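You operate a simulated robot arm through the tools that you are given. There is no shell and no other tool.

You are at the controls of a simulated robot arm. One attempt, no reset.

JOB
Put things in order on the top of the steel bench. At the end: the blue hand pad stands where the white cloth stood; the yellow bulb stands where the blue hand pad stood; the white cloth is on the brown carton (marked "PADS"); the green bulb stands where the yellow bulb stood; whatever was shut is shut again. Leave all else as you found it, and nothing knocked over.

Only the result counts: the job must be done as asked and must still hold three seconds after the hand-in. Knocking over, shifting, dropping, spilling or breaking anything else fails it. Flat cloth is picked up by pressing the open fingertips on it (5 to 10 N) and closing them slowly along it; thin cloth reads only 2 to 8 mm in the jaws.

ROBOT AND FRAMES
A 7-joint arm with a two-finger parallel gripper, fixed in place. Base frame: the origin is at the foot of the arm, x ahead of it, y to its left, z up; the work surface is at about z = 900. Lengths are in mm, angles in rad, forces in N, time in s.
With the tool pointing down near the work surface it reaches from about 300 to 680 mm from the base axis. Its first joint turns from -1.152 to 1.152 rad. Payload 1.57 kg.
Tool frame: the origin (TCP) lies between the finger pads and is the grasp point; the fingertips stand 30 mm ahead of it; z points along the fingers, y is the line along which they close. Largest opening 110 mm; finger width 24, thickness 12; the body of the gripper, 48 by 112 mm, starts 78 mm behind the TCP.
Orientation is that of the tool frame in the base frame, as a unit quaternion [x, y, z, w]. With the fingers straight down and closing along the base's y, the tool's x points along the base's -x, its y along +y and its z along -z.

CONTROLS
- The arm moves only by the tool drive_tool. Its argument "plan" is text: rows parted by semicolons, each of 7 numbers parted by spaces: the shift along the base's x, y, z in mm, then the turn, a rotation vector about the base's x, y, z in rad, then the finger opening in mm, from 0 to 110. In form: tx ty tz ax ay az gripper; .... A call has 1 to 20 rows; each row shifts and turns the commanded pose from where the row before left it. Each row takes 0.2 s and may step no farther than 50 mm and 0.15 rad from the row before; otherwise, or with a gripper value out of range, the whole call is refused. Where a pose cannot be reached the arm comes as near as it can. A force on the tool above 40 N (or 10 N above the force at the start of the call, whichever is more), or a blocked arm, ends the call early, and 0.2 s more pass. Each finger travels about 108 mm/s and halts on what it meets, pressing with about 26 N; the grip force reading is that of the motor and also rises with nothing between the fingers. The clock runs only during rows and for 0.2 s after the last one: add rows that do not move to give the fingers time. It gives the time, the measured TCP pose, the force on the tool (base axes), the opening and the grip force at its end, in the units of the frame above (readings bear some noise), with the torque about the TCP (base axes, N m) and any sound that the robot's microphone picked up.
- Cameras (640 x 400 px; columns grow to the right, rows downward): "scene" is fixed at [169.6, -391.7, 1412.2]; the picture's right is [0.76, -0.64, 0.00], its down [-0.31, -0.37, -0.87] and it looks along [0.56, 0.67, -0.49] (base axes); focal length 339 px, centre (320, 200). "wrist" rides on the gripper at [70, 16, -141] in the tool frame; the picture's right is [-0.23, 0.97, 0.00], its down [-0.86, -0.20, -0.48] and it looks along [-0.47, -0.11, 0.88] (tool axes); focal length 222 px, centre (320, 200). There is no depth. A picture from a camera that has moved, and an enlarged one, comes with that camera's place and axes in the base frame and with its lens.
- get_image(camera): a new picture of that camera. It takes no simulated time.
- enlarge(camera, box): a new picture of the part [left, top, right, bottom] of that camera's present view, enlarged. It takes no simulated time.
- sign_off(): hands the job in; it is judged then, once.

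Nothing tells you positions but the pictures and the camera data. Unless the task says otherwise, let go and move clear before handing in.

The tools are called as a command line: name --argument value ..., lists and objects as JSON in quotes. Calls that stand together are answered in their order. drive_tool: Moves the arm, as the interface text tells. Its arguments: {"type":"object","properties":{"plan":{"type":"string"}},"required":["plan"]} The other tools are called the same way: get_image (camera) takes a picture; enlarge (camera, box) takes an enlarged picture of a part of a camera's view; sign_off () hands the job in.

At the start:

```text
time: 0.0
ee_pos: [388.0, 68.4, 1257.7]
orientation: [0.001, 1.0, 0.0, 0.001]
ft_force: [-1.3, 0.1, 0.5]
moment: [0.02, -0.02, 0.0]
width: 110.0
gripper_force: 0.1
```

scene: 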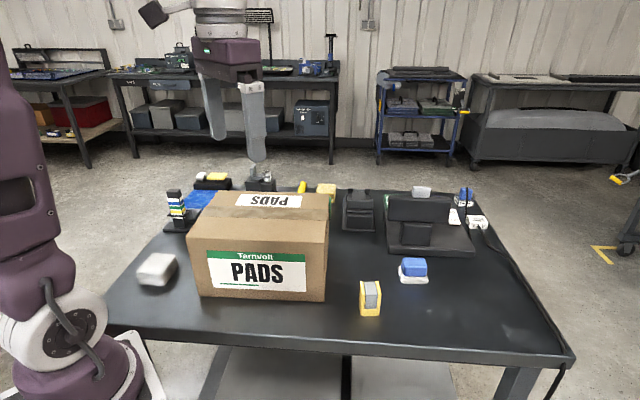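
wrist: 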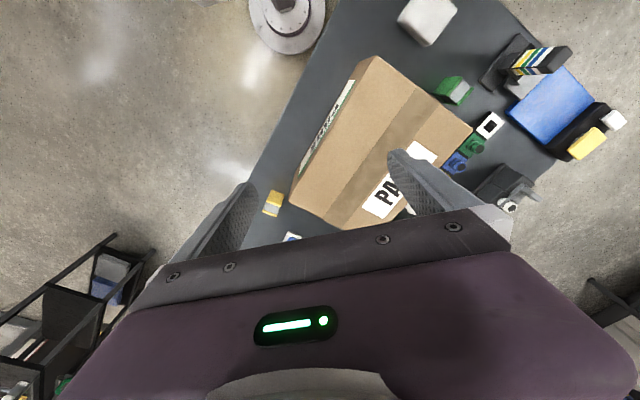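

I see a steel bench with a brown PADS carton, a white block-like object, a yellow object in front, a blue/white item to the right and several small things behind the carton. I will first look closer at everything before moving.

enlarge --camera "scene" --box '[100, 160, 340, 310]'

enlarge --camera "scene" --box '[320, 170, 520, 330]'

enlarge --camera "wrist" --box '[380, 0, 640, 240]'

enlarge --camera "wrist" --box '[220, 40, 480, 250]'

```text
2.67 times, centred on (220, 235) of scene
camera zoom: at [169.6, -391.7, 1412.2], right [0.76, -0.64, 0.0], down [-0.31, -0.37, -0.87], along [0.56, 0.67, -0.49], focal length 903 px, centre (587, 107)
```

zoom: 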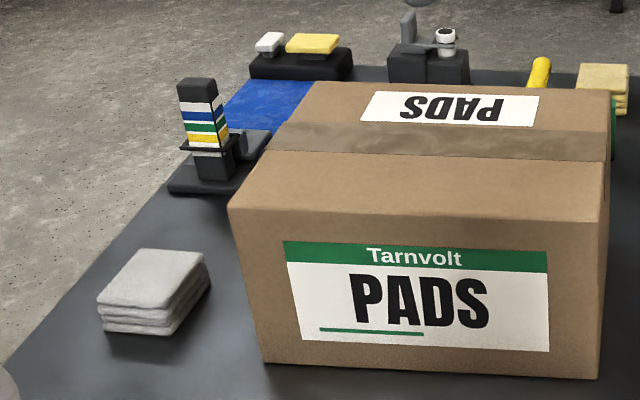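

```text
2.50 times, centred on (420, 250) of scene
camera zoom: at [169.6, -391.7, 1412.2], right [0.76, -0.64, 0.0], down [-0.31, -0.37, -0.87], along [0.56, 0.67, -0.49], focal length 846 px, centre (70, 75)
```

zoom: 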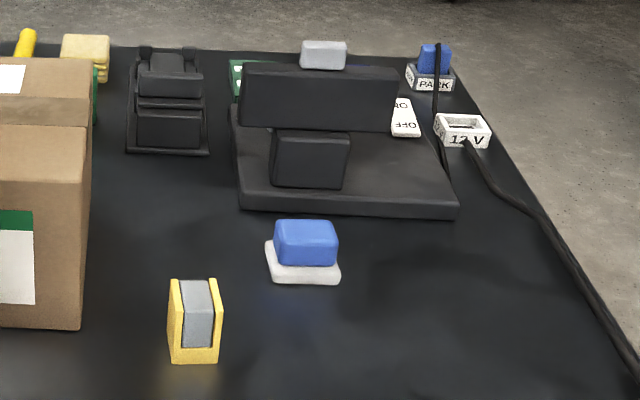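

```text
1.67 times, centred on (510, 120) of wrist
camera zoom: at [317.9, 84.6, 1399.5], right [0.23, 0.97, 0.0], down [0.86, -0.2, 0.48], along [0.47, -0.11, -0.88], focal length 370 px, centre (3, 333)
```

zoom: 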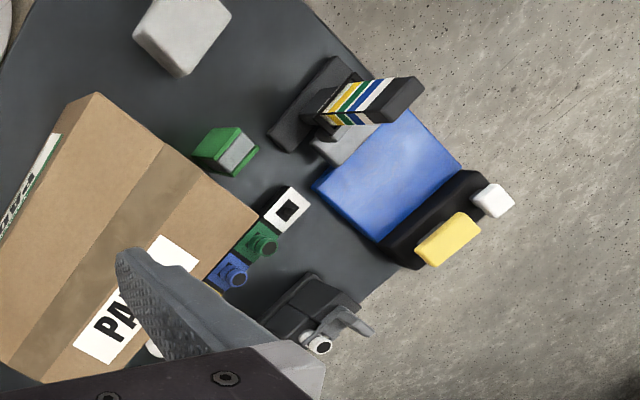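

```text
1.90 times, centred on (350, 145) of wrist
camera zoom: at [317.9, 84.6, 1399.5], right [0.23, 0.97, 0.0], down [0.86, -0.2, 0.48], along [0.47, -0.11, -0.88], focal length 423 px, centre (263, 305)
```

zoom: 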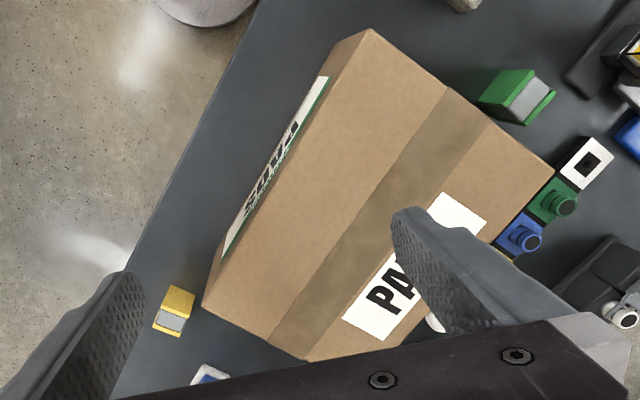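

The carton is about 145 mm tall at roughly x 310–600, with the cloth at about (254, 261) and the blue pad near (690, -80). I'll move the arm sideways at height to get better views with the wrist camera.

drive_tool --plan "0 -45 0 0 0 0 110; 0 -45 0 0 0 0 110; 0 -45 0 0 0 0 110; 0 -45 0 0 0 0 110; 0 0 0 0 0 0 110"

get_image --camera "wrist"

get_image --camera "scene"

```text
time: 1.2
ee_pos: [390.5, -109.7, 1258.3]
orientation: [0.0, 1.0, 0.001, 0.0]
ft_force: [0.3, 0.0, 0.0]
moment: [0.05, -0.03, 0.02]
width: 110.0
gripper_force: 0.1
```

```text
taken
camera wrist: at [319.7, -94.3, 1399.7], right [0.23, 0.97, 0.0], down [0.86, -0.2, 0.48], along [0.47, -0.11, -0.88], focal length 222 px, centre (320, 200)
```

wrist: 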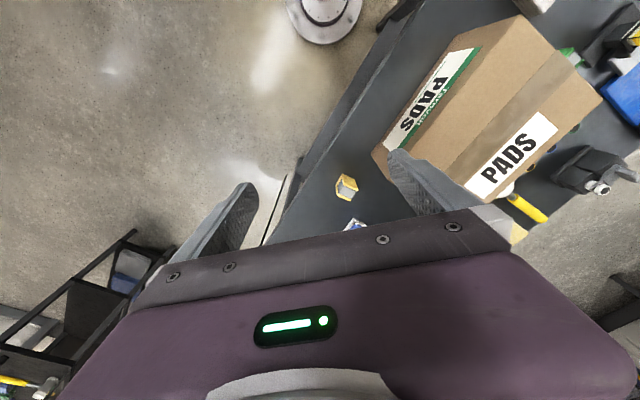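

```text
taken
```

scene: 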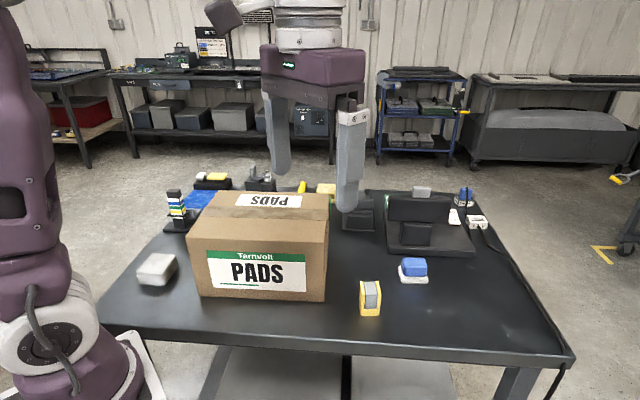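

The carton hides several things behind it, and the wrist camera's view is half covered by the gripper. I'll tilt the tool outward to see the far area.

drive_tool --plan "-20 0 0 0 -0.15 0 110; -20 0 0 0 -0.15 0 110; 0 0 0 0 -0.15 0 110; 0 0 0 0 -0.15 0 110; 0 0 0 0 0 0 110"

get_image --camera "wrist"

enlarge --camera "wrist" --box '[340, 0, 640, 220]'

```text
time: 2.4
ee_pos: [349.7, -109.8, 1258.2]
orientation: [0.0, 0.955, -0.001, 0.296]
ft_force: [-0.3, -0.2, -0.2]
moment: [-0.01, 0.0, -0.02]
width: 110.1
gripper_force: 0.1
```

```text
taken
camera wrist: at [211.3, -94.7, 1335.3], right [0.19, 0.97, 0.13], down [0.43, -0.2, 0.88], along [0.88, -0.11, -0.46], focal length 222 px, centre (320, 200)
```

wrist: 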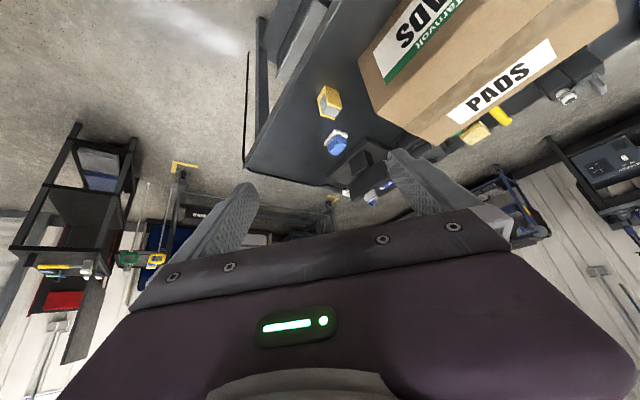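

```text
1.82 times, centred on (490, 110) of wrist
camera zoom: at [211.3, -94.7, 1335.3], right [0.19, 0.97, 0.13], down [0.43, -0.2, 0.88], along [0.88, -0.11, -0.46], focal length 404 px, centre (11, 364)
```

zoom: 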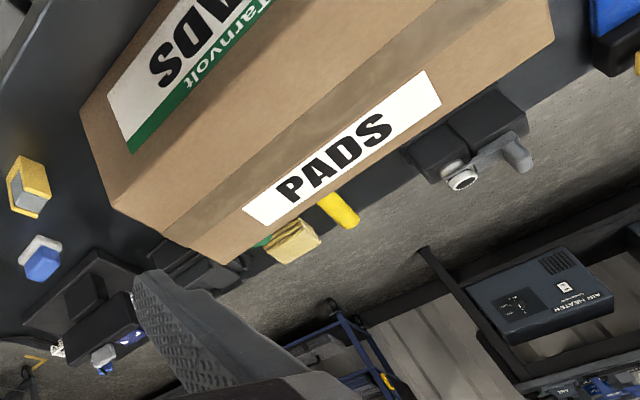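

I need to see behind the carton. I'll level the tool and move up and to the left, then yaw the camera to look along the back of the bench.

drive_tool --plan "0 45 0 0 0.15 0 110; 0 45 0 0 0.15 0 110; 0 45 0 0 0.15 0 110; 0 45 0 0 0.15 0 110; 0 45 0 0 0 -0.1 110; 0 45 0 0 0 -0.1 110; 0 45 0 0 0 -0.1 110; 0 45 0 0 0 -0.1 110; 0 45 0 0 0 -0.1 110; 0 30 0 0 0 -0.1 110; 0 0 0 0 0 -0.1 110; 0 0 0 0 0 0 110"

get_image --camera "wrist"

enlarge --camera "wrist" --box '[160, 0, 480, 220]'

enlarge --camera "wrist" --box '[400, 0, 640, 220]'

```text
time: 5.0
ee_pos: [348.6, 323.7, 1258.7]
orientation: [0.344, 0.939, 0.0, 0.0]
ft_force: [-0.1, 0.1, -0.3]
moment: [0.04, 0.03, -0.01]
width: 110.1
gripper_force: 0.0
```

```text
taken
camera wrist: at [304.5, 381.6, 1400.5], right [0.8, 0.6, 0.0], down [0.52, -0.7, 0.48], along [0.29, -0.38, -0.88], focal length 222 px, centre (320, 200)
```

wrist: 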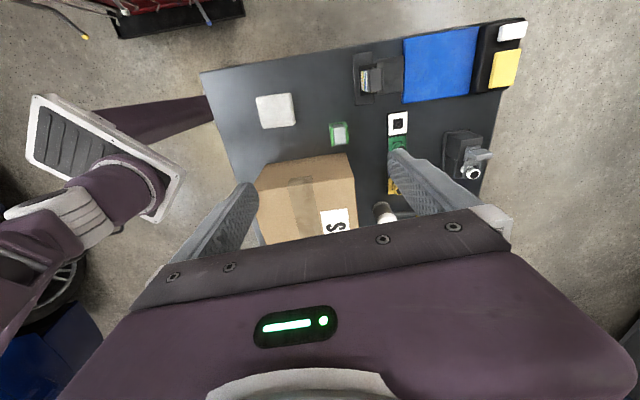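

```text
1.82 times, centred on (320, 110) of wrist
camera zoom: at [304.5, 381.6, 1400.5], right [0.8, 0.6, 0.0], down [0.52, -0.7, 0.48], along [0.29, -0.38, -0.88], focal length 404 px, centre (320, 364)
```

zoom: 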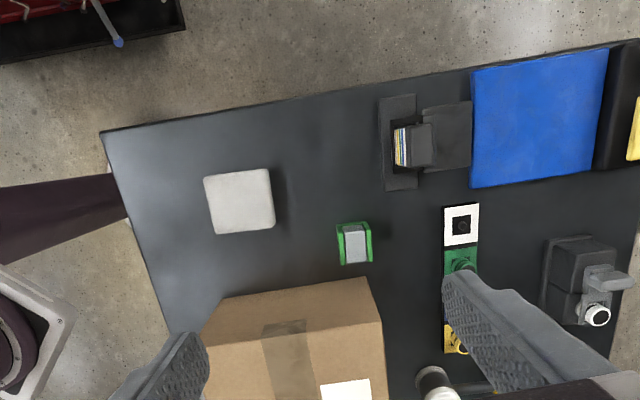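

```text
1.82 times, centred on (520, 110) of wrist
camera zoom: at [304.5, 381.6, 1400.5], right [0.8, 0.6, 0.0], down [0.52, -0.7, 0.48], along [0.29, -0.38, -0.88], focal length 404 px, centre (-44, 364)
```

zoom: 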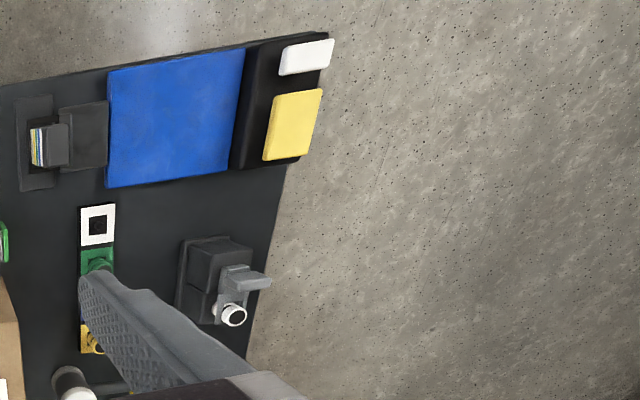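

A row of white/green/blue/yellow blocks sits behind the carton, with a lever-type device at the back edge. I'll turn the camera further and move over to see this row without the finger in the way.

drive_tool --plan "20 -10 0 0 0 -0.15 110; 20 -10 0 0 0 -0.15 110; 20 -10 0 0 0 -0.15 110; 20 -10 0 0 0 -0.15 110; 20 -10 0 0 0 -0.15 110; 20 -10 0 0 0 -0.1 110; 0 0 0 0 0 0 110"

get_image --camera "wrist"

enlarge --camera "wrist" --box '[200, 60, 440, 220]'

```text
time: 6.6
ee_pos: [468.0, 262.1, 1258.9]
orientation: [0.701, 0.713, 0.002, 0.001]
ft_force: [0.0, 0.7, 0.5]
moment: [0.02, 0.0, 0.0]
width: 110.0
gripper_force: 0.1
```

```text
taken
camera wrist: at [482.5, 332.7, 1400.4], right [0.98, -0.21, 0.0], down [-0.18, -0.86, 0.48], along [-0.1, -0.47, -0.88], focal length 222 px, centre (320, 200)
```

wrist: 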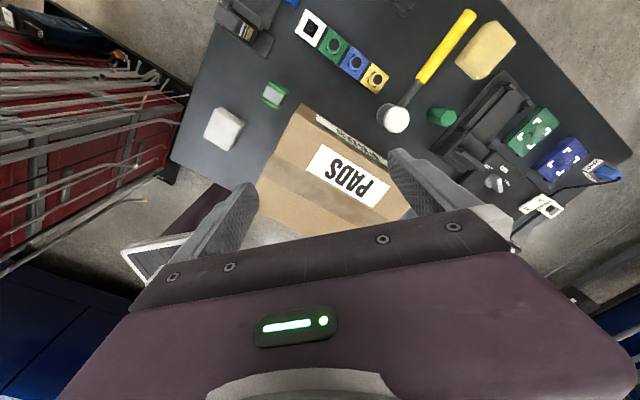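

```text
2.50 times, centred on (320, 140) of wrist
camera zoom: at [482.5, 332.7, 1400.4], right [0.98, -0.21, 0.0], down [-0.18, -0.86, 0.48], along [-0.1, -0.47, -0.88], focal length 555 px, centre (320, 350)
```

zoom: 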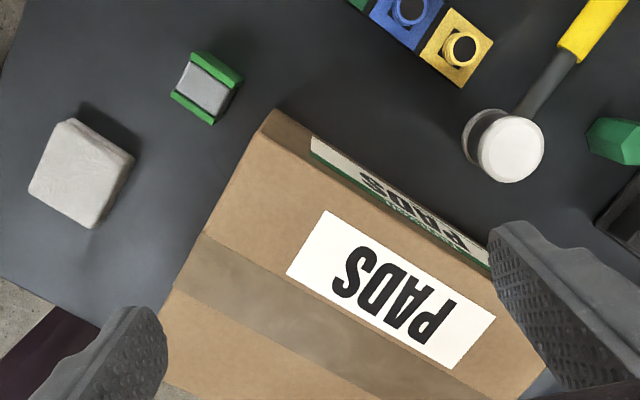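

Now I see a row of coloured sockets, a mallet, a yellow sponge-like pad, a green item and other devices. Let me enlarge these.

enlarge --camera "wrist" --box '[280, 0, 520, 150]'

enlarge --camera "wrist" --box '[420, 60, 640, 240]'

enlarge --camera "wrist" --box '[290, 0, 410, 100]'

```text
2.67 times, centred on (400, 75) of wrist
camera zoom: at [482.5, 332.7, 1400.4], right [0.98, -0.21, 0.0], down [-0.18, -0.86, 0.48], along [-0.1, -0.47, -0.88], focal length 592 px, centre (107, 533)
```

zoom: 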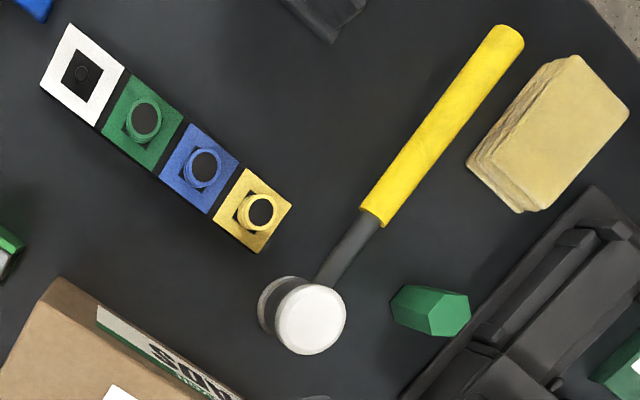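

```text
2.22 times, centred on (530, 150) of wrist
camera zoom: at [482.5, 332.7, 1400.4], right [0.98, -0.21, 0.0], down [-0.18, -0.86, 0.48], along [-0.1, -0.47, -0.88], focal length 494 px, centre (-147, 311)
```

zoom: 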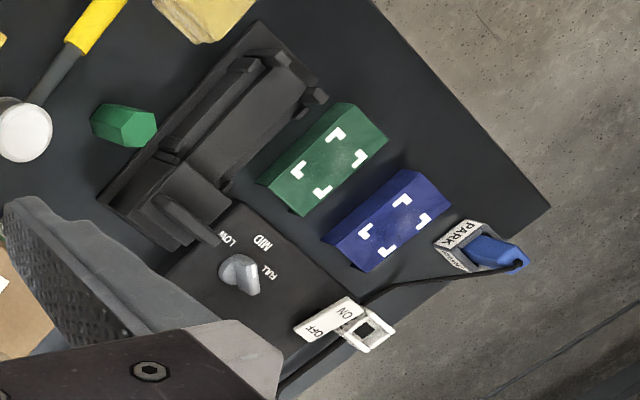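

```text
4.00 times, centred on (350, 50) of wrist
camera zoom: at [482.5, 332.7, 1400.4], right [0.98, -0.21, 0.0], down [-0.18, -0.86, 0.48], along [-0.1, -0.47, -0.88], focal length 888 px, centre (200, 800)
```

zoom: 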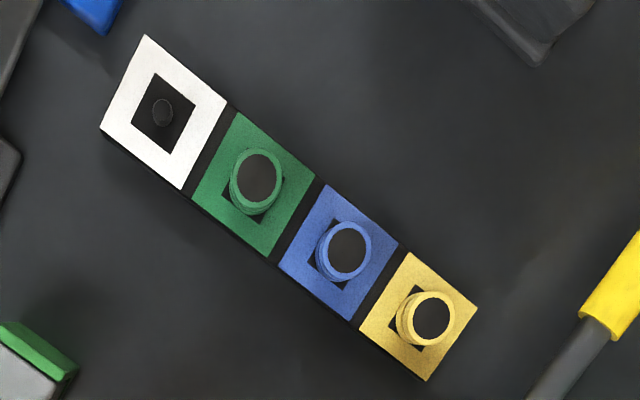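

The rack holds ring-shaped green, blue and yellow pieces, and there are also green and yellow U-frame items. I must tell which are the "bulbs", so I'll take closer looks at each.

drive_tool --plan "0 0 -40 0 0 0 110; 0 0 -40 0 0 0 110; 0 0 -40 0 0 0 110; 0 0 0 0 0 0 110"

get_image --camera "wrist"

enlarge --camera "wrist" --box '[280, 0, 440, 100]'

enlarge --camera "wrist" --box '[180, 60, 300, 160]'

enlarge --camera "scene" --box '[340, 250, 440, 325]'

enlarge --camera "scene" --box '[150, 160, 290, 240]'

enlarge --camera "scene" --box '[400, 170, 520, 250]'

```text
time: 7.6
ee_pos: [469.0, 262.7, 1137.8]
orientation: [0.699, 0.715, 0.0, -0.001]
ft_force: [0.3, 0.0, 0.2]
moment: [-0.01, -0.02, 0.04]
width: 109.8
gripper_force: 0.1
```

```text
taken
camera wrist: at [482.4, 332.3, 1279.1], right [0.98, -0.21, 0.0], down [-0.18, -0.86, 0.48], along [-0.1, -0.47, -0.88], focal length 222 px, centre (320, 200)
```

wrist: 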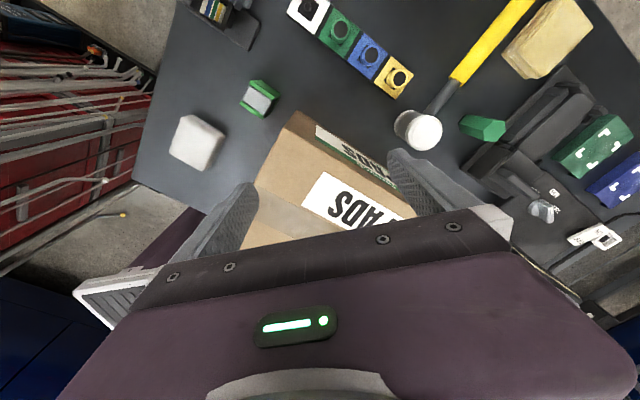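

```text
4.00 times, centred on (360, 50) of wrist
camera zoom: at [482.4, 332.3, 1279.1], right [0.98, -0.21, 0.0], down [-0.18, -0.86, 0.48], along [-0.1, -0.47, -0.88], focal length 888 px, centre (160, 800)
```

zoom: 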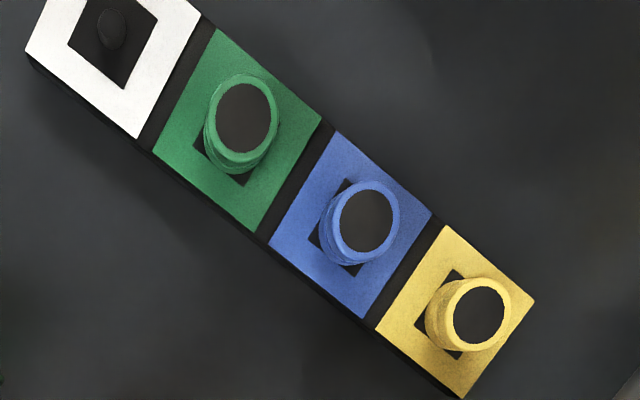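

```text
4.00 times, centred on (240, 110) of wrist
camera zoom: at [482.4, 332.3, 1279.1], right [0.98, -0.21, 0.0], down [-0.18, -0.86, 0.48], along [-0.1, -0.47, -0.88], focal length 888 px, centre (640, 560)
```

zoom: 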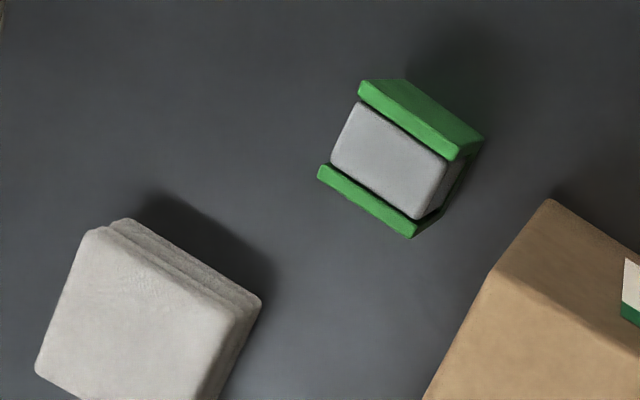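

```text
5.33 times, centred on (390, 288) of scene
camera zoom: at [169.6, -391.8, 1412.2], right [0.76, -0.64, 0.0], down [-0.31, -0.37, -0.87], along [0.56, 0.67, -0.49], focal length 1806 px, centre (-53, -267)
```

zoom: 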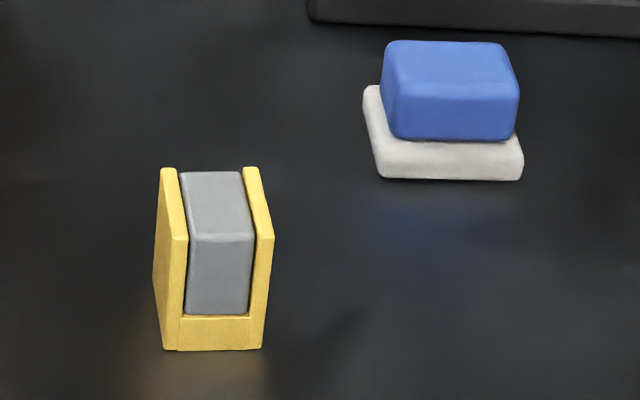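

```text
4.57 times, centred on (220, 200) of scene
camera zoom: at [169.6, -391.8, 1412.2], right [0.76, -0.64, 0.0], down [-0.31, -0.37, -0.87], along [0.56, 0.67, -0.49], focal length 1548 px, centre (777, 200)
```

zoom: 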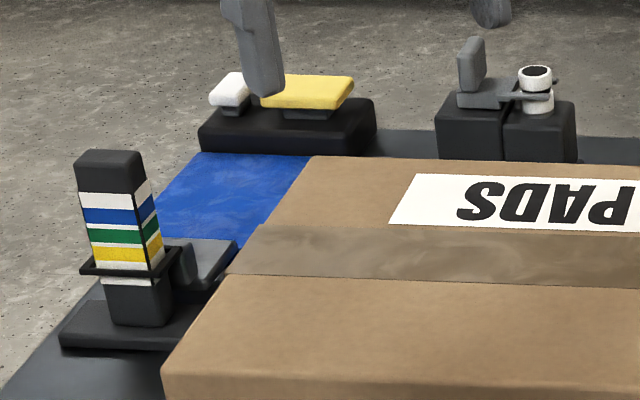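

```text
5.00 times, centred on (460, 210) of scene
camera zoom: at [169.6, -391.8, 1412.2], right [0.76, -0.64, 0.0], down [-0.31, -0.37, -0.87], along [0.56, 0.67, -0.49], focal length 1693 px, centre (-380, 150)
```

zoom: 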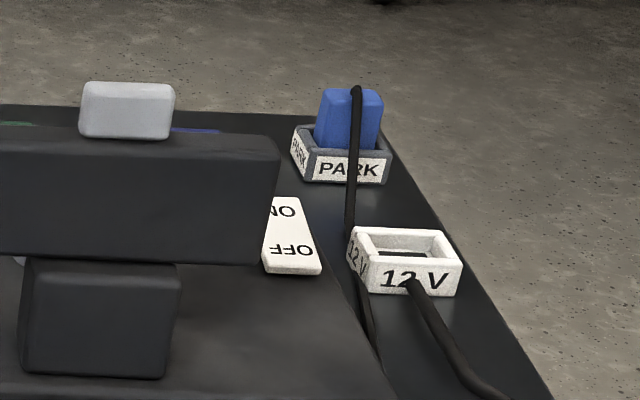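

The loose items near the front are the folded white cloth, a green and a yellow U-shaped item, and the blue-on-white pad. I'll zoom tightly on each candidate for "bulb", including the rack pieces and the green hexagonal thing.

enlarge --camera "wrist" --box '[236, 74, 286, 120]'

enlarge --camera "wrist" --box '[450, 100, 520, 150]'

enlarge --camera "wrist" --box '[370, 50, 430, 100]'

enlarge --camera "scene" --box '[350, 270, 390, 325]'

enlarge --camera "scene" --box '[240, 165, 290, 200]'

```text
8.70 times, centred on (261, 97) of wrist
camera zoom: at [482.4, 332.3, 1279.1], right [0.98, -0.21, 0.0], down [-0.18, -0.86, 0.48], along [-0.1, -0.47, -0.88], focal length 1932 px, centre (833, 1096)
```

zoom: 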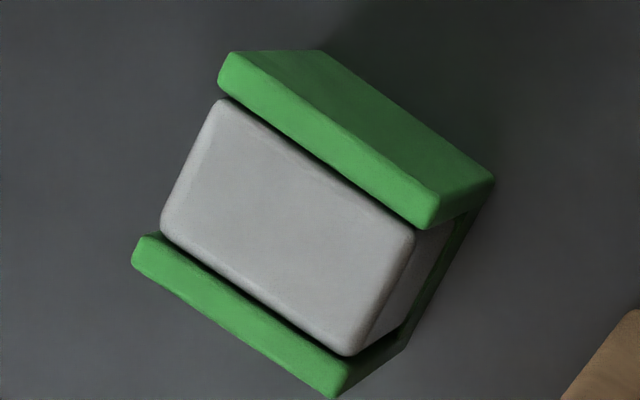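

```text
8.00 times, centred on (485, 125) of wrist
camera zoom: at [482.4, 332.3, 1279.1], right [0.98, -0.21, 0.0], down [-0.18, -0.86, 0.48], along [-0.1, -0.47, -0.88], focal length 1777 px, centre (-1000, 800)
```

zoom: 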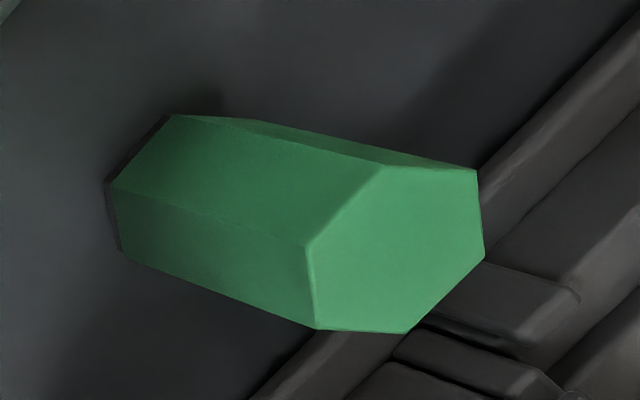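

```text
8.00 times, centred on (400, 75) of wrist
camera zoom: at [482.4, 332.3, 1279.1], right [0.98, -0.21, 0.0], down [-0.18, -0.86, 0.48], along [-0.1, -0.47, -0.88], focal length 1777 px, centre (-320, 1200)
```

zoom: 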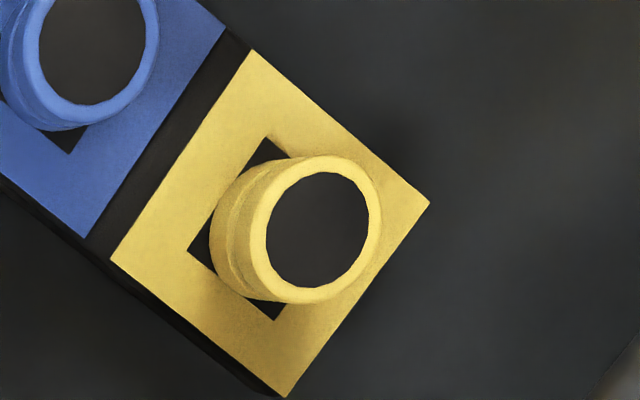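

```text
7.27 times, centred on (370, 298) of scene
camera zoom: at [169.6, -391.8, 1412.2], right [0.76, -0.64, 0.0], down [-0.31, -0.37, -0.87], along [0.56, 0.67, -0.49], focal length 2462 px, centre (-44, -509)
```

zoom: 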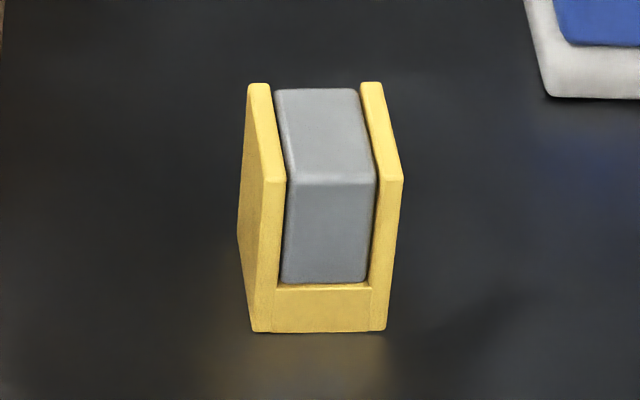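

```text
11.43 times, centred on (265, 182) of scene
camera zoom: at [169.6, -391.8, 1412.2], right [0.76, -0.64, 0.0], down [-0.31, -0.37, -0.87], along [0.56, 0.67, -0.49], focal length 3869 px, centre (949, 400)
```

zoom: 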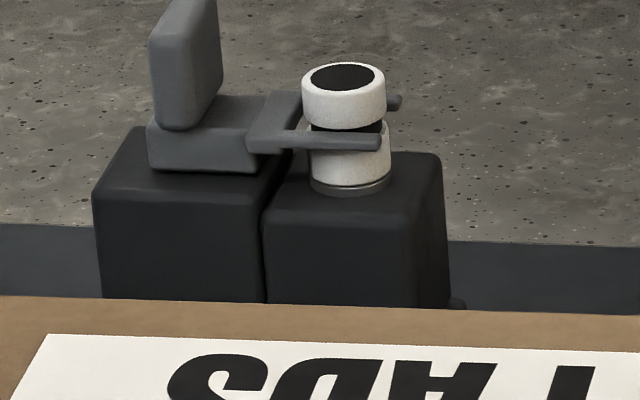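

The back device is a fork holding a white spool, matching the spools in the colour rack. I'll move right to look down on the machine with the switch and the black railed device.

drive_tool --plan "20 -40 20 0 0 0 110; 20 -40 20 0 0 0 110; 20 -40 20 0 0 0 110; 20 -40 20 0 0 0 110; 20 -40 20 0 0 0 110; 0 -30 0 0 0 0 110; 0 0 0 0 0 0 110"

get_image --camera "wrist"

enlarge --camera "wrist" --box '[300, 0, 500, 200]'

enlarge --camera "wrist" --box '[440, 0, 640, 200]'

```text
time: 9.2
ee_pos: [568.5, 34.0, 1237.9]
orientation: [0.7, 0.715, 0.0, 0.0]
ft_force: [-0.1, 0.9, 0.5]
moment: [-0.03, 0.0, 0.01]
width: 110.1
gripper_force: 0.0
```

```text
taken
camera wrist: at [582.3, 103.2, 1380.4], right [0.98, -0.21, 0.0], down [-0.18, -0.86, 0.48], along [-0.1, -0.47, -0.88], focal length 222 px, centre (320, 200)
```

wrist: 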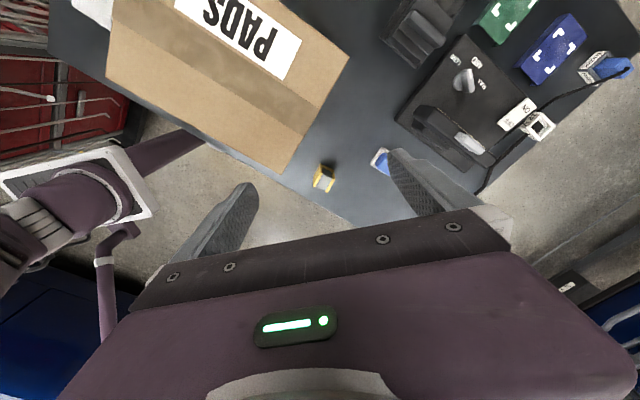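

```text
2.00 times, centred on (400, 100) of wrist
camera zoom: at [582.3, 103.2, 1380.4], right [0.98, -0.21, 0.0], down [-0.18, -0.86, 0.48], along [-0.1, -0.47, -0.88], focal length 444 px, centre (160, 400)
```

zoom: 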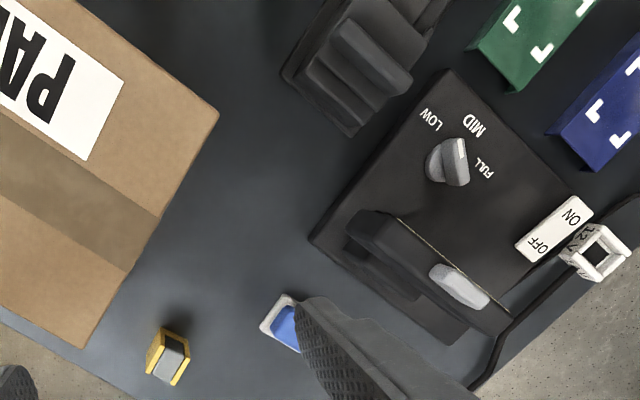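

```text
2.00 times, centred on (540, 100) of wrist
camera zoom: at [582.3, 103.2, 1380.4], right [0.98, -0.21, 0.0], down [-0.18, -0.86, 0.48], along [-0.1, -0.47, -0.88], focal length 444 px, centre (-120, 400)
```

zoom: 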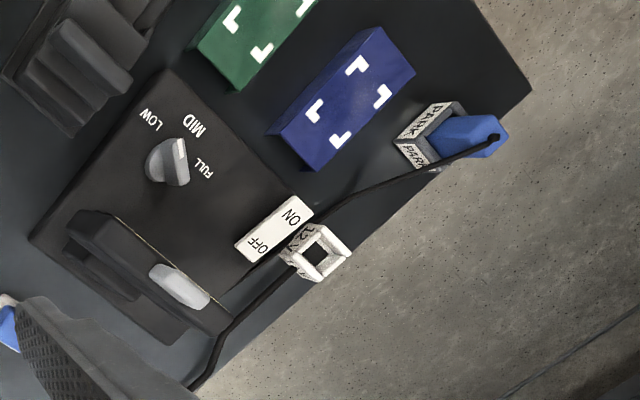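

I see the machine panel, the press bar, the plug and a black stepped device. I want a closer look at the black stepped device (possibly a shut box), the green hexagonal post and the U-shaped items.

enlarge --camera "scene" --box '[325, 175, 425, 245]'

enlarge --camera "wrist" --box '[370, 0, 480, 80]'

enlarge --camera "wrist" --box '[300, 150, 350, 200]'

enlarge --camera "wrist" --box '[400, 90, 500, 170]'

```text
5.71 times, centred on (375, 210) of scene
camera zoom: at [169.6, -391.8, 1412.2], right [0.76, -0.64, 0.0], down [-0.31, -0.37, -0.87], along [0.56, 0.67, -0.49], focal length 1935 px, centre (6, 143)
```

zoom: 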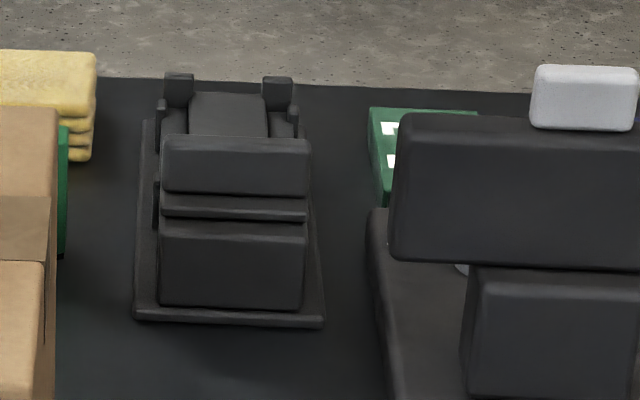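

```text
5.00 times, centred on (425, 40) of wrist
camera zoom: at [582.3, 103.2, 1380.4], right [0.98, -0.21, 0.0], down [-0.18, -0.86, 0.48], along [-0.1, -0.47, -0.88], focal length 1111 px, centre (-205, 1000)
```

zoom: 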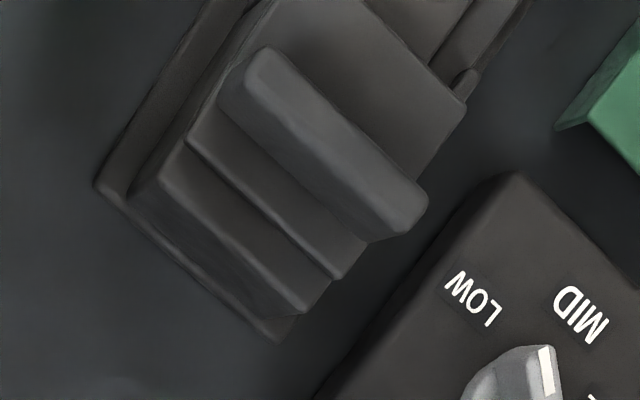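

```text
8.00 times, centred on (325, 175) of wrist
camera zoom: at [582.3, 103.2, 1380.4], right [0.98, -0.21, 0.0], down [-0.18, -0.86, 0.48], along [-0.1, -0.47, -0.88], focal length 1777 px, centre (280, 400)
```

zoom: 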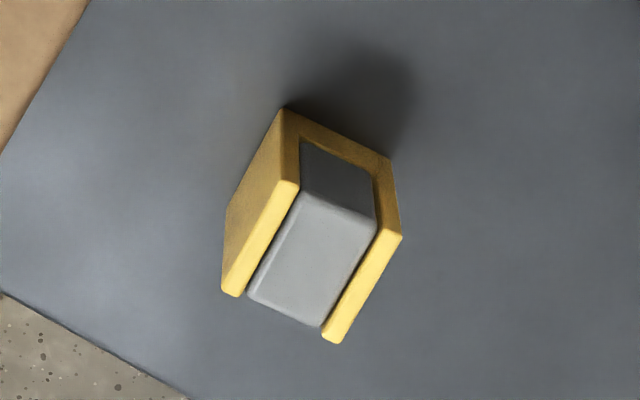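

```text
5.00 times, centred on (450, 130) of wrist
camera zoom: at [582.3, 103.2, 1380.4], right [0.98, -0.21, 0.0], down [-0.18, -0.86, 0.48], along [-0.1, -0.47, -0.88], focal length 1111 px, centre (-330, 550)
```

zoom: 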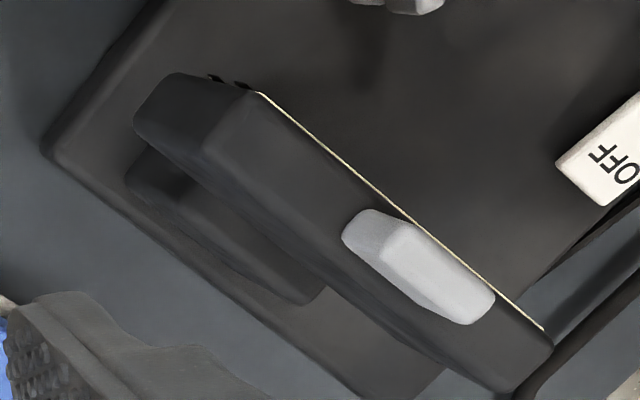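

I take the four loose, reachable items to be the job's objects: the folded white cloth (~(254,261)), the blue hand pad (~(680,-77)), and the yellow (~(550,-89)) and green (~(397,333)) U-frame pieces as the bulbs. I'll rotate the tool so the fingers close along the bench's direction and get precise views.

drive_tool --plan "-10 -5 0 0 0 0.15 110; -10 -5 0 0 0 0.15 110; -10 -5 0 0 0 0.15 110; -10 -5 0 0 0 0.15 110; -10 -5 0 0 0 0.15 110; -10 -5 0 0 0 0.15 110; -10 -5 0 0 0 0.15 110; -10 -5 0 0 0 0.15 110; -10 -5 0 0 0 0.15 110; -10 -5 0 0 0 0.15 110; 0 -5 0 0 0 0.15 110; 0 -5 0 0 0 0.15 110; 0 -5 0 0 0 0.15 110; 0 -5 0 0 0 0.15 110; 0 -5 0 0 0 0.15 110; 0 -5 0 0 0 0.175 110; 0 0 0 0 0 0 110"

get_image --camera "wrist"

```text
refused: row 16 steps farther than a row can; nothing moved
```

```text
taken
camera wrist: at [582.3, 103.2, 1380.4], right [0.98, -0.21, 0.0], down [-0.18, -0.86, 0.48], along [-0.1, -0.47, -0.88], focal length 222 px, centre (320, 200)
```

wrist: 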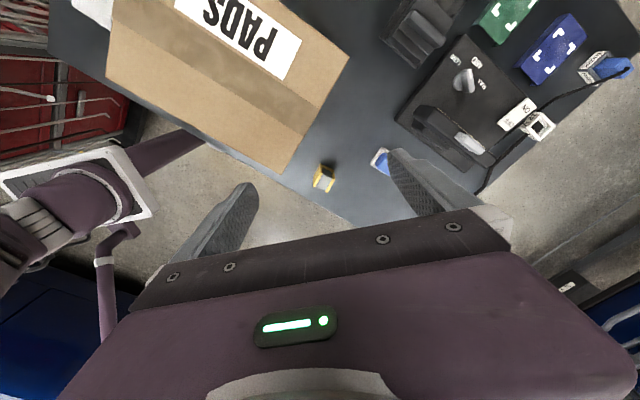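

The last row stepped slightly too far in turn, so nothing moved; I'll resend it with smaller turns.

drive_tool --plan "-10 -5 0 0 0 0.15 110; -10 -5 0 0 0 0.15 110; -10 -5 0 0 0 0.15 110; -10 -5 0 0 0 0.15 110; -10 -5 0 0 0 0.15 110; -10 -5 0 0 0 0.15 110; -10 -5 0 0 0 0.15 110; -10 -5 0 0 0 0.15 110; -10 -5 0 0 0 0.15 110; -10 -5 0 0 0 0.15 110; 0 -5 0 0 0 0.15 110; 0 -5 0 0 0 0.15 110; 0 -5 0 0 0 0.15 110; 0 -5 0 0 0 0.15 110; 0 -5 0 0 0 0.15 110; 0 -5 0 0 0 0.15 110; 0 0 0 0 0 0.025 110; 0 0 0 0 0 0 110"

get_image --camera "wrist"

```text
time: 13.0
ee_pos: [467.7, -46.6, 1237.5]
orientation: [-0.424, 0.906, 0.0, 0.0]
ft_force: [0.1, 1.3, 0.1]
moment: [0.0, -0.01, 0.02]
width: 110.0
gripper_force: 0.0
```

```text
taken
camera wrist: at [410.1, -89.9, 1379.8], right [-0.6, 0.8, 0.0], down [0.7, 0.53, 0.48], along [0.38, 0.29, -0.88], focal length 222 px, centre (320, 200)
```

wrist: 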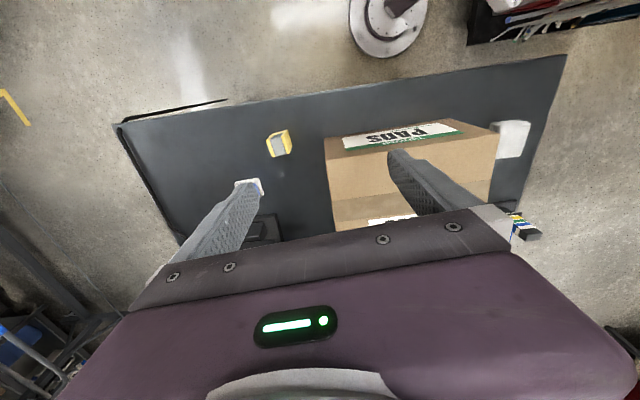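

The new tool heading works (closing line along the bench's front edge). I'll move over the right front area for precise views of the blue pad and yellow bulb.

drive_tool --plan "33 -8 -25 0 0 0 110; 33 -8 -25 0 0 0 110; 33 -8 -25 0 0 0 110; 33 -8 -25 0 0 0 110; 0 0 0 0 0 0 110"

get_image --camera "wrist"

enlarge --camera "wrist" --box '[250, 140, 330, 200]'

enlarge --camera "wrist" --box '[240, 60, 360, 160]'

```text
time: 14.2
ee_pos: [600.0, -80.3, 1137.5]
orientation: [-0.423, 0.906, 0.0, 0.0]
ft_force: [0.3, 0.8, 0.9]
moment: [0.01, 0.01, -0.04]
width: 109.9
gripper_force: 0.0
```

```text
taken
camera wrist: at [541.5, -123.8, 1279.0], right [-0.6, 0.8, 0.0], down [0.7, 0.53, 0.48], along [0.38, 0.29, -0.88], focal length 222 px, centre (320, 200)
```

wrist: 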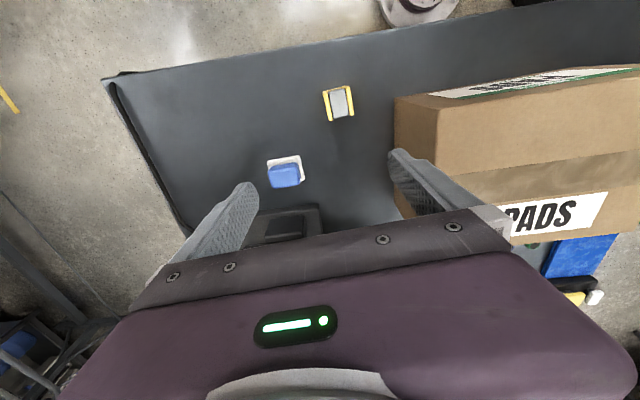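

```text
6.67 times, centred on (290, 170) of wrist
camera zoom: at [541.5, -123.8, 1279.0], right [-0.6, 0.8, 0.0], down [0.7, 0.53, 0.48], along [0.38, 0.29, -0.88], focal length 1481 px, centre (520, 400)
```

zoom: 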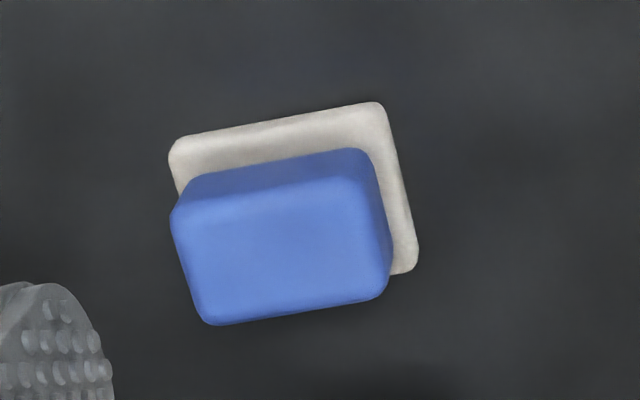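

```text
4.00 times, centred on (300, 110) of wrist
camera zoom: at [541.5, -123.8, 1279.0], right [-0.6, 0.8, 0.0], down [0.7, 0.53, 0.48], along [0.38, 0.29, -0.88], focal length 888 px, centre (400, 560)
```

zoom: 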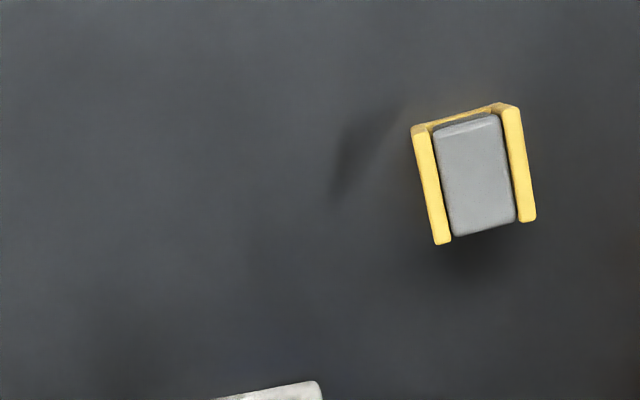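

I locate the blue pad at about (693,-85), 58x49 mm base with a 48 mm blue block on top to about z=937; the yellow bulb at (550,-89), about 35x35x54 mm. The pad is near the limit of reach, so I'll test how far the arm goes there, staying above it.

drive_tool --plan "31 -2 -20 0 0 0 110; 31 -2 -20 0 0 0 110; 31 -1 -20 0 0 0 110; 0 0 -30 0 0 0 110; 0 0 -30 0 0 0 110; 0 0 0 0 0 0 110"

get_image --camera "wrist"

get_image --camera "scene"

```text
time: 15.6
ee_pos: [640.2, -82.0, 1051.1]
orientation: [-0.423, 0.906, 0.0, 0.0]
ft_force: [0.1, -0.2, 0.0]
moment: [-0.02, 0.01, 0.04]
width: 109.9
gripper_force: 0.1
out of reach, approached as far as the arm can: row 2, 3
```

```text
taken
camera wrist: at [581.8, -125.3, 1193.1], right [-0.6, 0.8, 0.0], down [0.7, 0.53, 0.48], along [0.38, 0.29, -0.88], focal length 222 px, centre (320, 200)
```

wrist: 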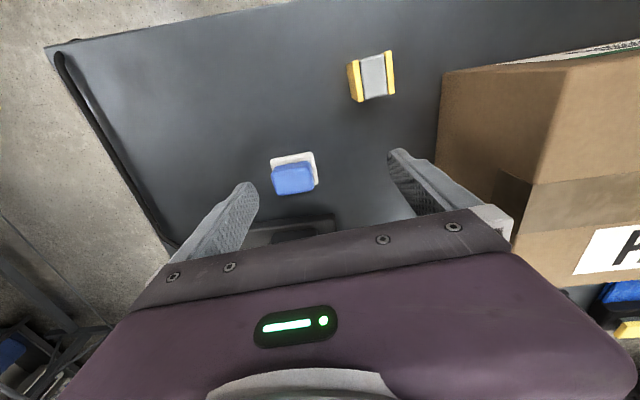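

```text
taken
```

scene: 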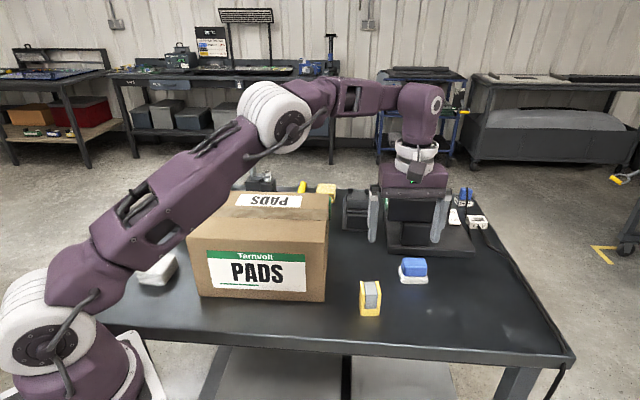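

At greater height the reach is short (about 640 mm); it grows lower down. I'll lower to about z=985 and then try to move out over the pad.

drive_tool --plan "0 0 -35 0 0 0 110; 0 0 -30 0 0 0 110; 20 -1 0 0 0 0 110; 15 -1 0 0 0 0 110; 15 -1 0 0 0 0 110; 0 0 0 0 0 0 110"

get_image --camera "wrist"

```text
time: 17.0
ee_pos: [678.8, -83.6, 985.4]
orientation: [-0.423, 0.906, -0.001, -0.001]
ft_force: [-0.2, 0.0, -0.2]
moment: [-0.02, 0.0, -0.01]
width: 109.9
gripper_force: 0.1
out of reach, approached as far as the arm can: row 5
```

```text
taken
camera wrist: at [621.5, -126.9, 1127.3], right [-0.6, 0.8, 0.0], down [0.7, 0.53, 0.48], along [0.38, 0.29, -0.88], focal length 222 px, centre (320, 200)
```

wrist: 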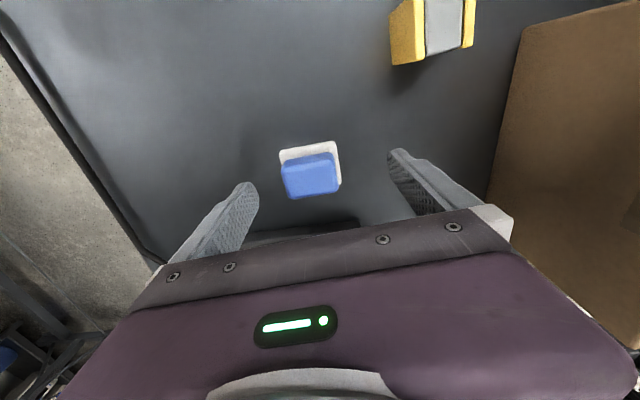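

At z=985 it already reaches about 684 mm, so near the surface the pad should be reachable with the tool vertical. I'll zoom here to refine the pad and yellow bulb positions.

enlarge --camera "wrist" --box '[260, 130, 360, 210]'

enlarge --camera "wrist" --box '[370, 0, 490, 80]'

enlarge --camera "scene" --box '[390, 250, 440, 290]'

```text
5.00 times, centred on (310, 170) of wrist
camera zoom: at [621.5, -126.9, 1127.3], right [-0.6, 0.8, 0.0], down [0.7, 0.53, 0.48], along [0.38, 0.29, -0.88], focal length 1111 px, centre (370, 350)
```

zoom: 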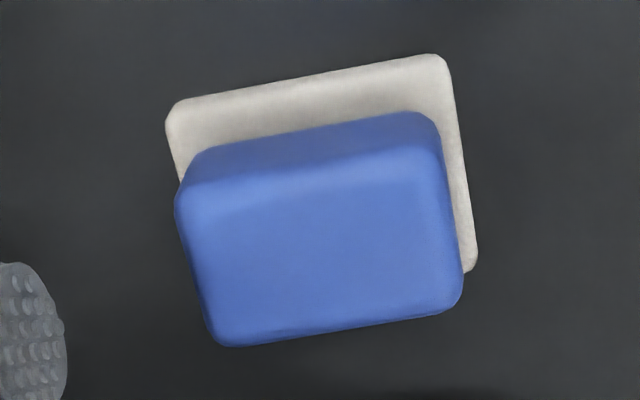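

```text
5.00 times, centred on (430, 40) of wrist
camera zoom: at [621.5, -126.9, 1127.3], right [-0.6, 0.8, 0.0], down [0.7, 0.53, 0.48], along [0.38, 0.29, -0.88], focal length 1111 px, centre (-230, 1000)
```

zoom: 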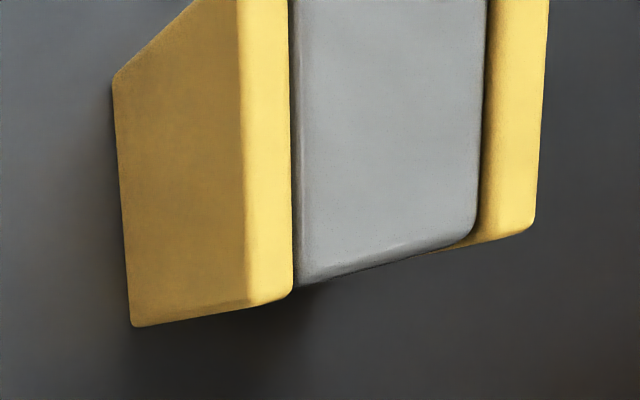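

```text
10.00 times, centred on (415, 270) of scene
camera zoom: at [169.6, -391.7, 1412.2], right [0.76, -0.64, 0.0], down [-0.31, -0.37, -0.87], along [0.56, 0.67, -0.49], focal length 3386 px, centre (-630, -500)
```

zoom: 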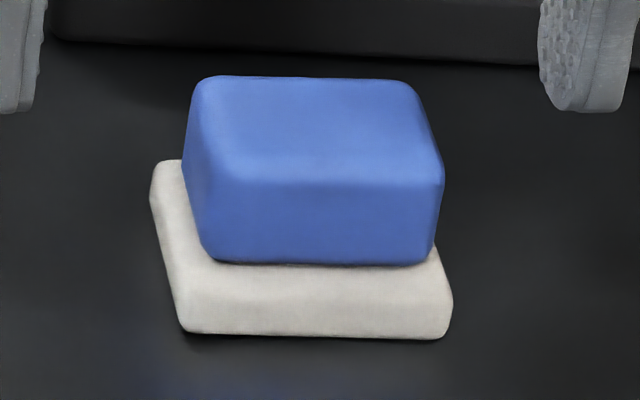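

The pad is centred at about (691,-85). Now I start with the cloth: retract, rise above the carton and go look at the cloth from above.

drive_tool --plan "-40 5 20 0 0 0 110; -40 5 40 0 0 0 110; -40 10 45 0 0 0 110; -30 35 45 0 0 0 110; -30 40 5 0 0 0 110; -30 40 0 0 0 0 110; -30 40 0 0 0 0 110; -30 40 0 0 0 0 110; -30 40 0 0 0 0 110; -30 40 0 0 0 0 110; -30 30 0 0 0 0 110; -30 15 0 0 0 0 110; -30 10 0 0 0 0 110; -19 4 0 0 0 0 110; 0 0 0 0 0 0 110"

get_image --camera "wrist"

enlarge --camera "scene" --box '[120, 235, 200, 295]'

```text
refused: row 2 steps farther than a row can; nothing moved
```

```text
taken
camera wrist: at [621.5, -126.9, 1127.3], right [-0.6, 0.8, 0.0], down [0.7, 0.53, 0.48], along [0.38, 0.29, -0.88], focal length 222 px, centre (320, 200)
```

wrist: 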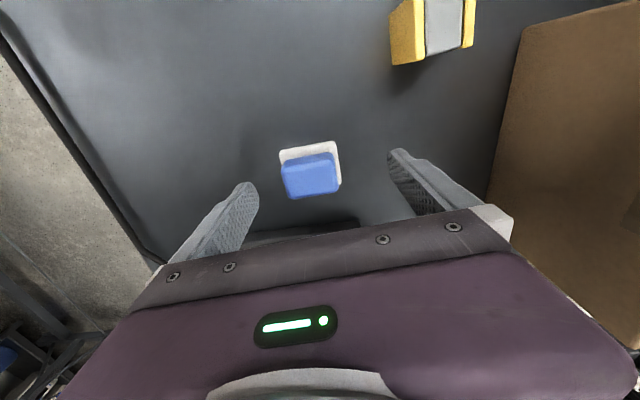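

```text
6.67 times, centred on (160, 265) of scene
camera zoom: at [169.6, -391.7, 1412.2], right [0.76, -0.64, 0.0], down [-0.31, -0.37, -0.87], along [0.56, 0.67, -0.49], focal length 2257 px, centre (1387, -233)
```

zoom: 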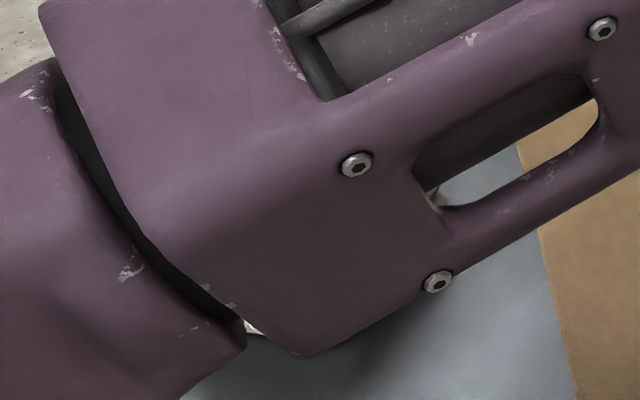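

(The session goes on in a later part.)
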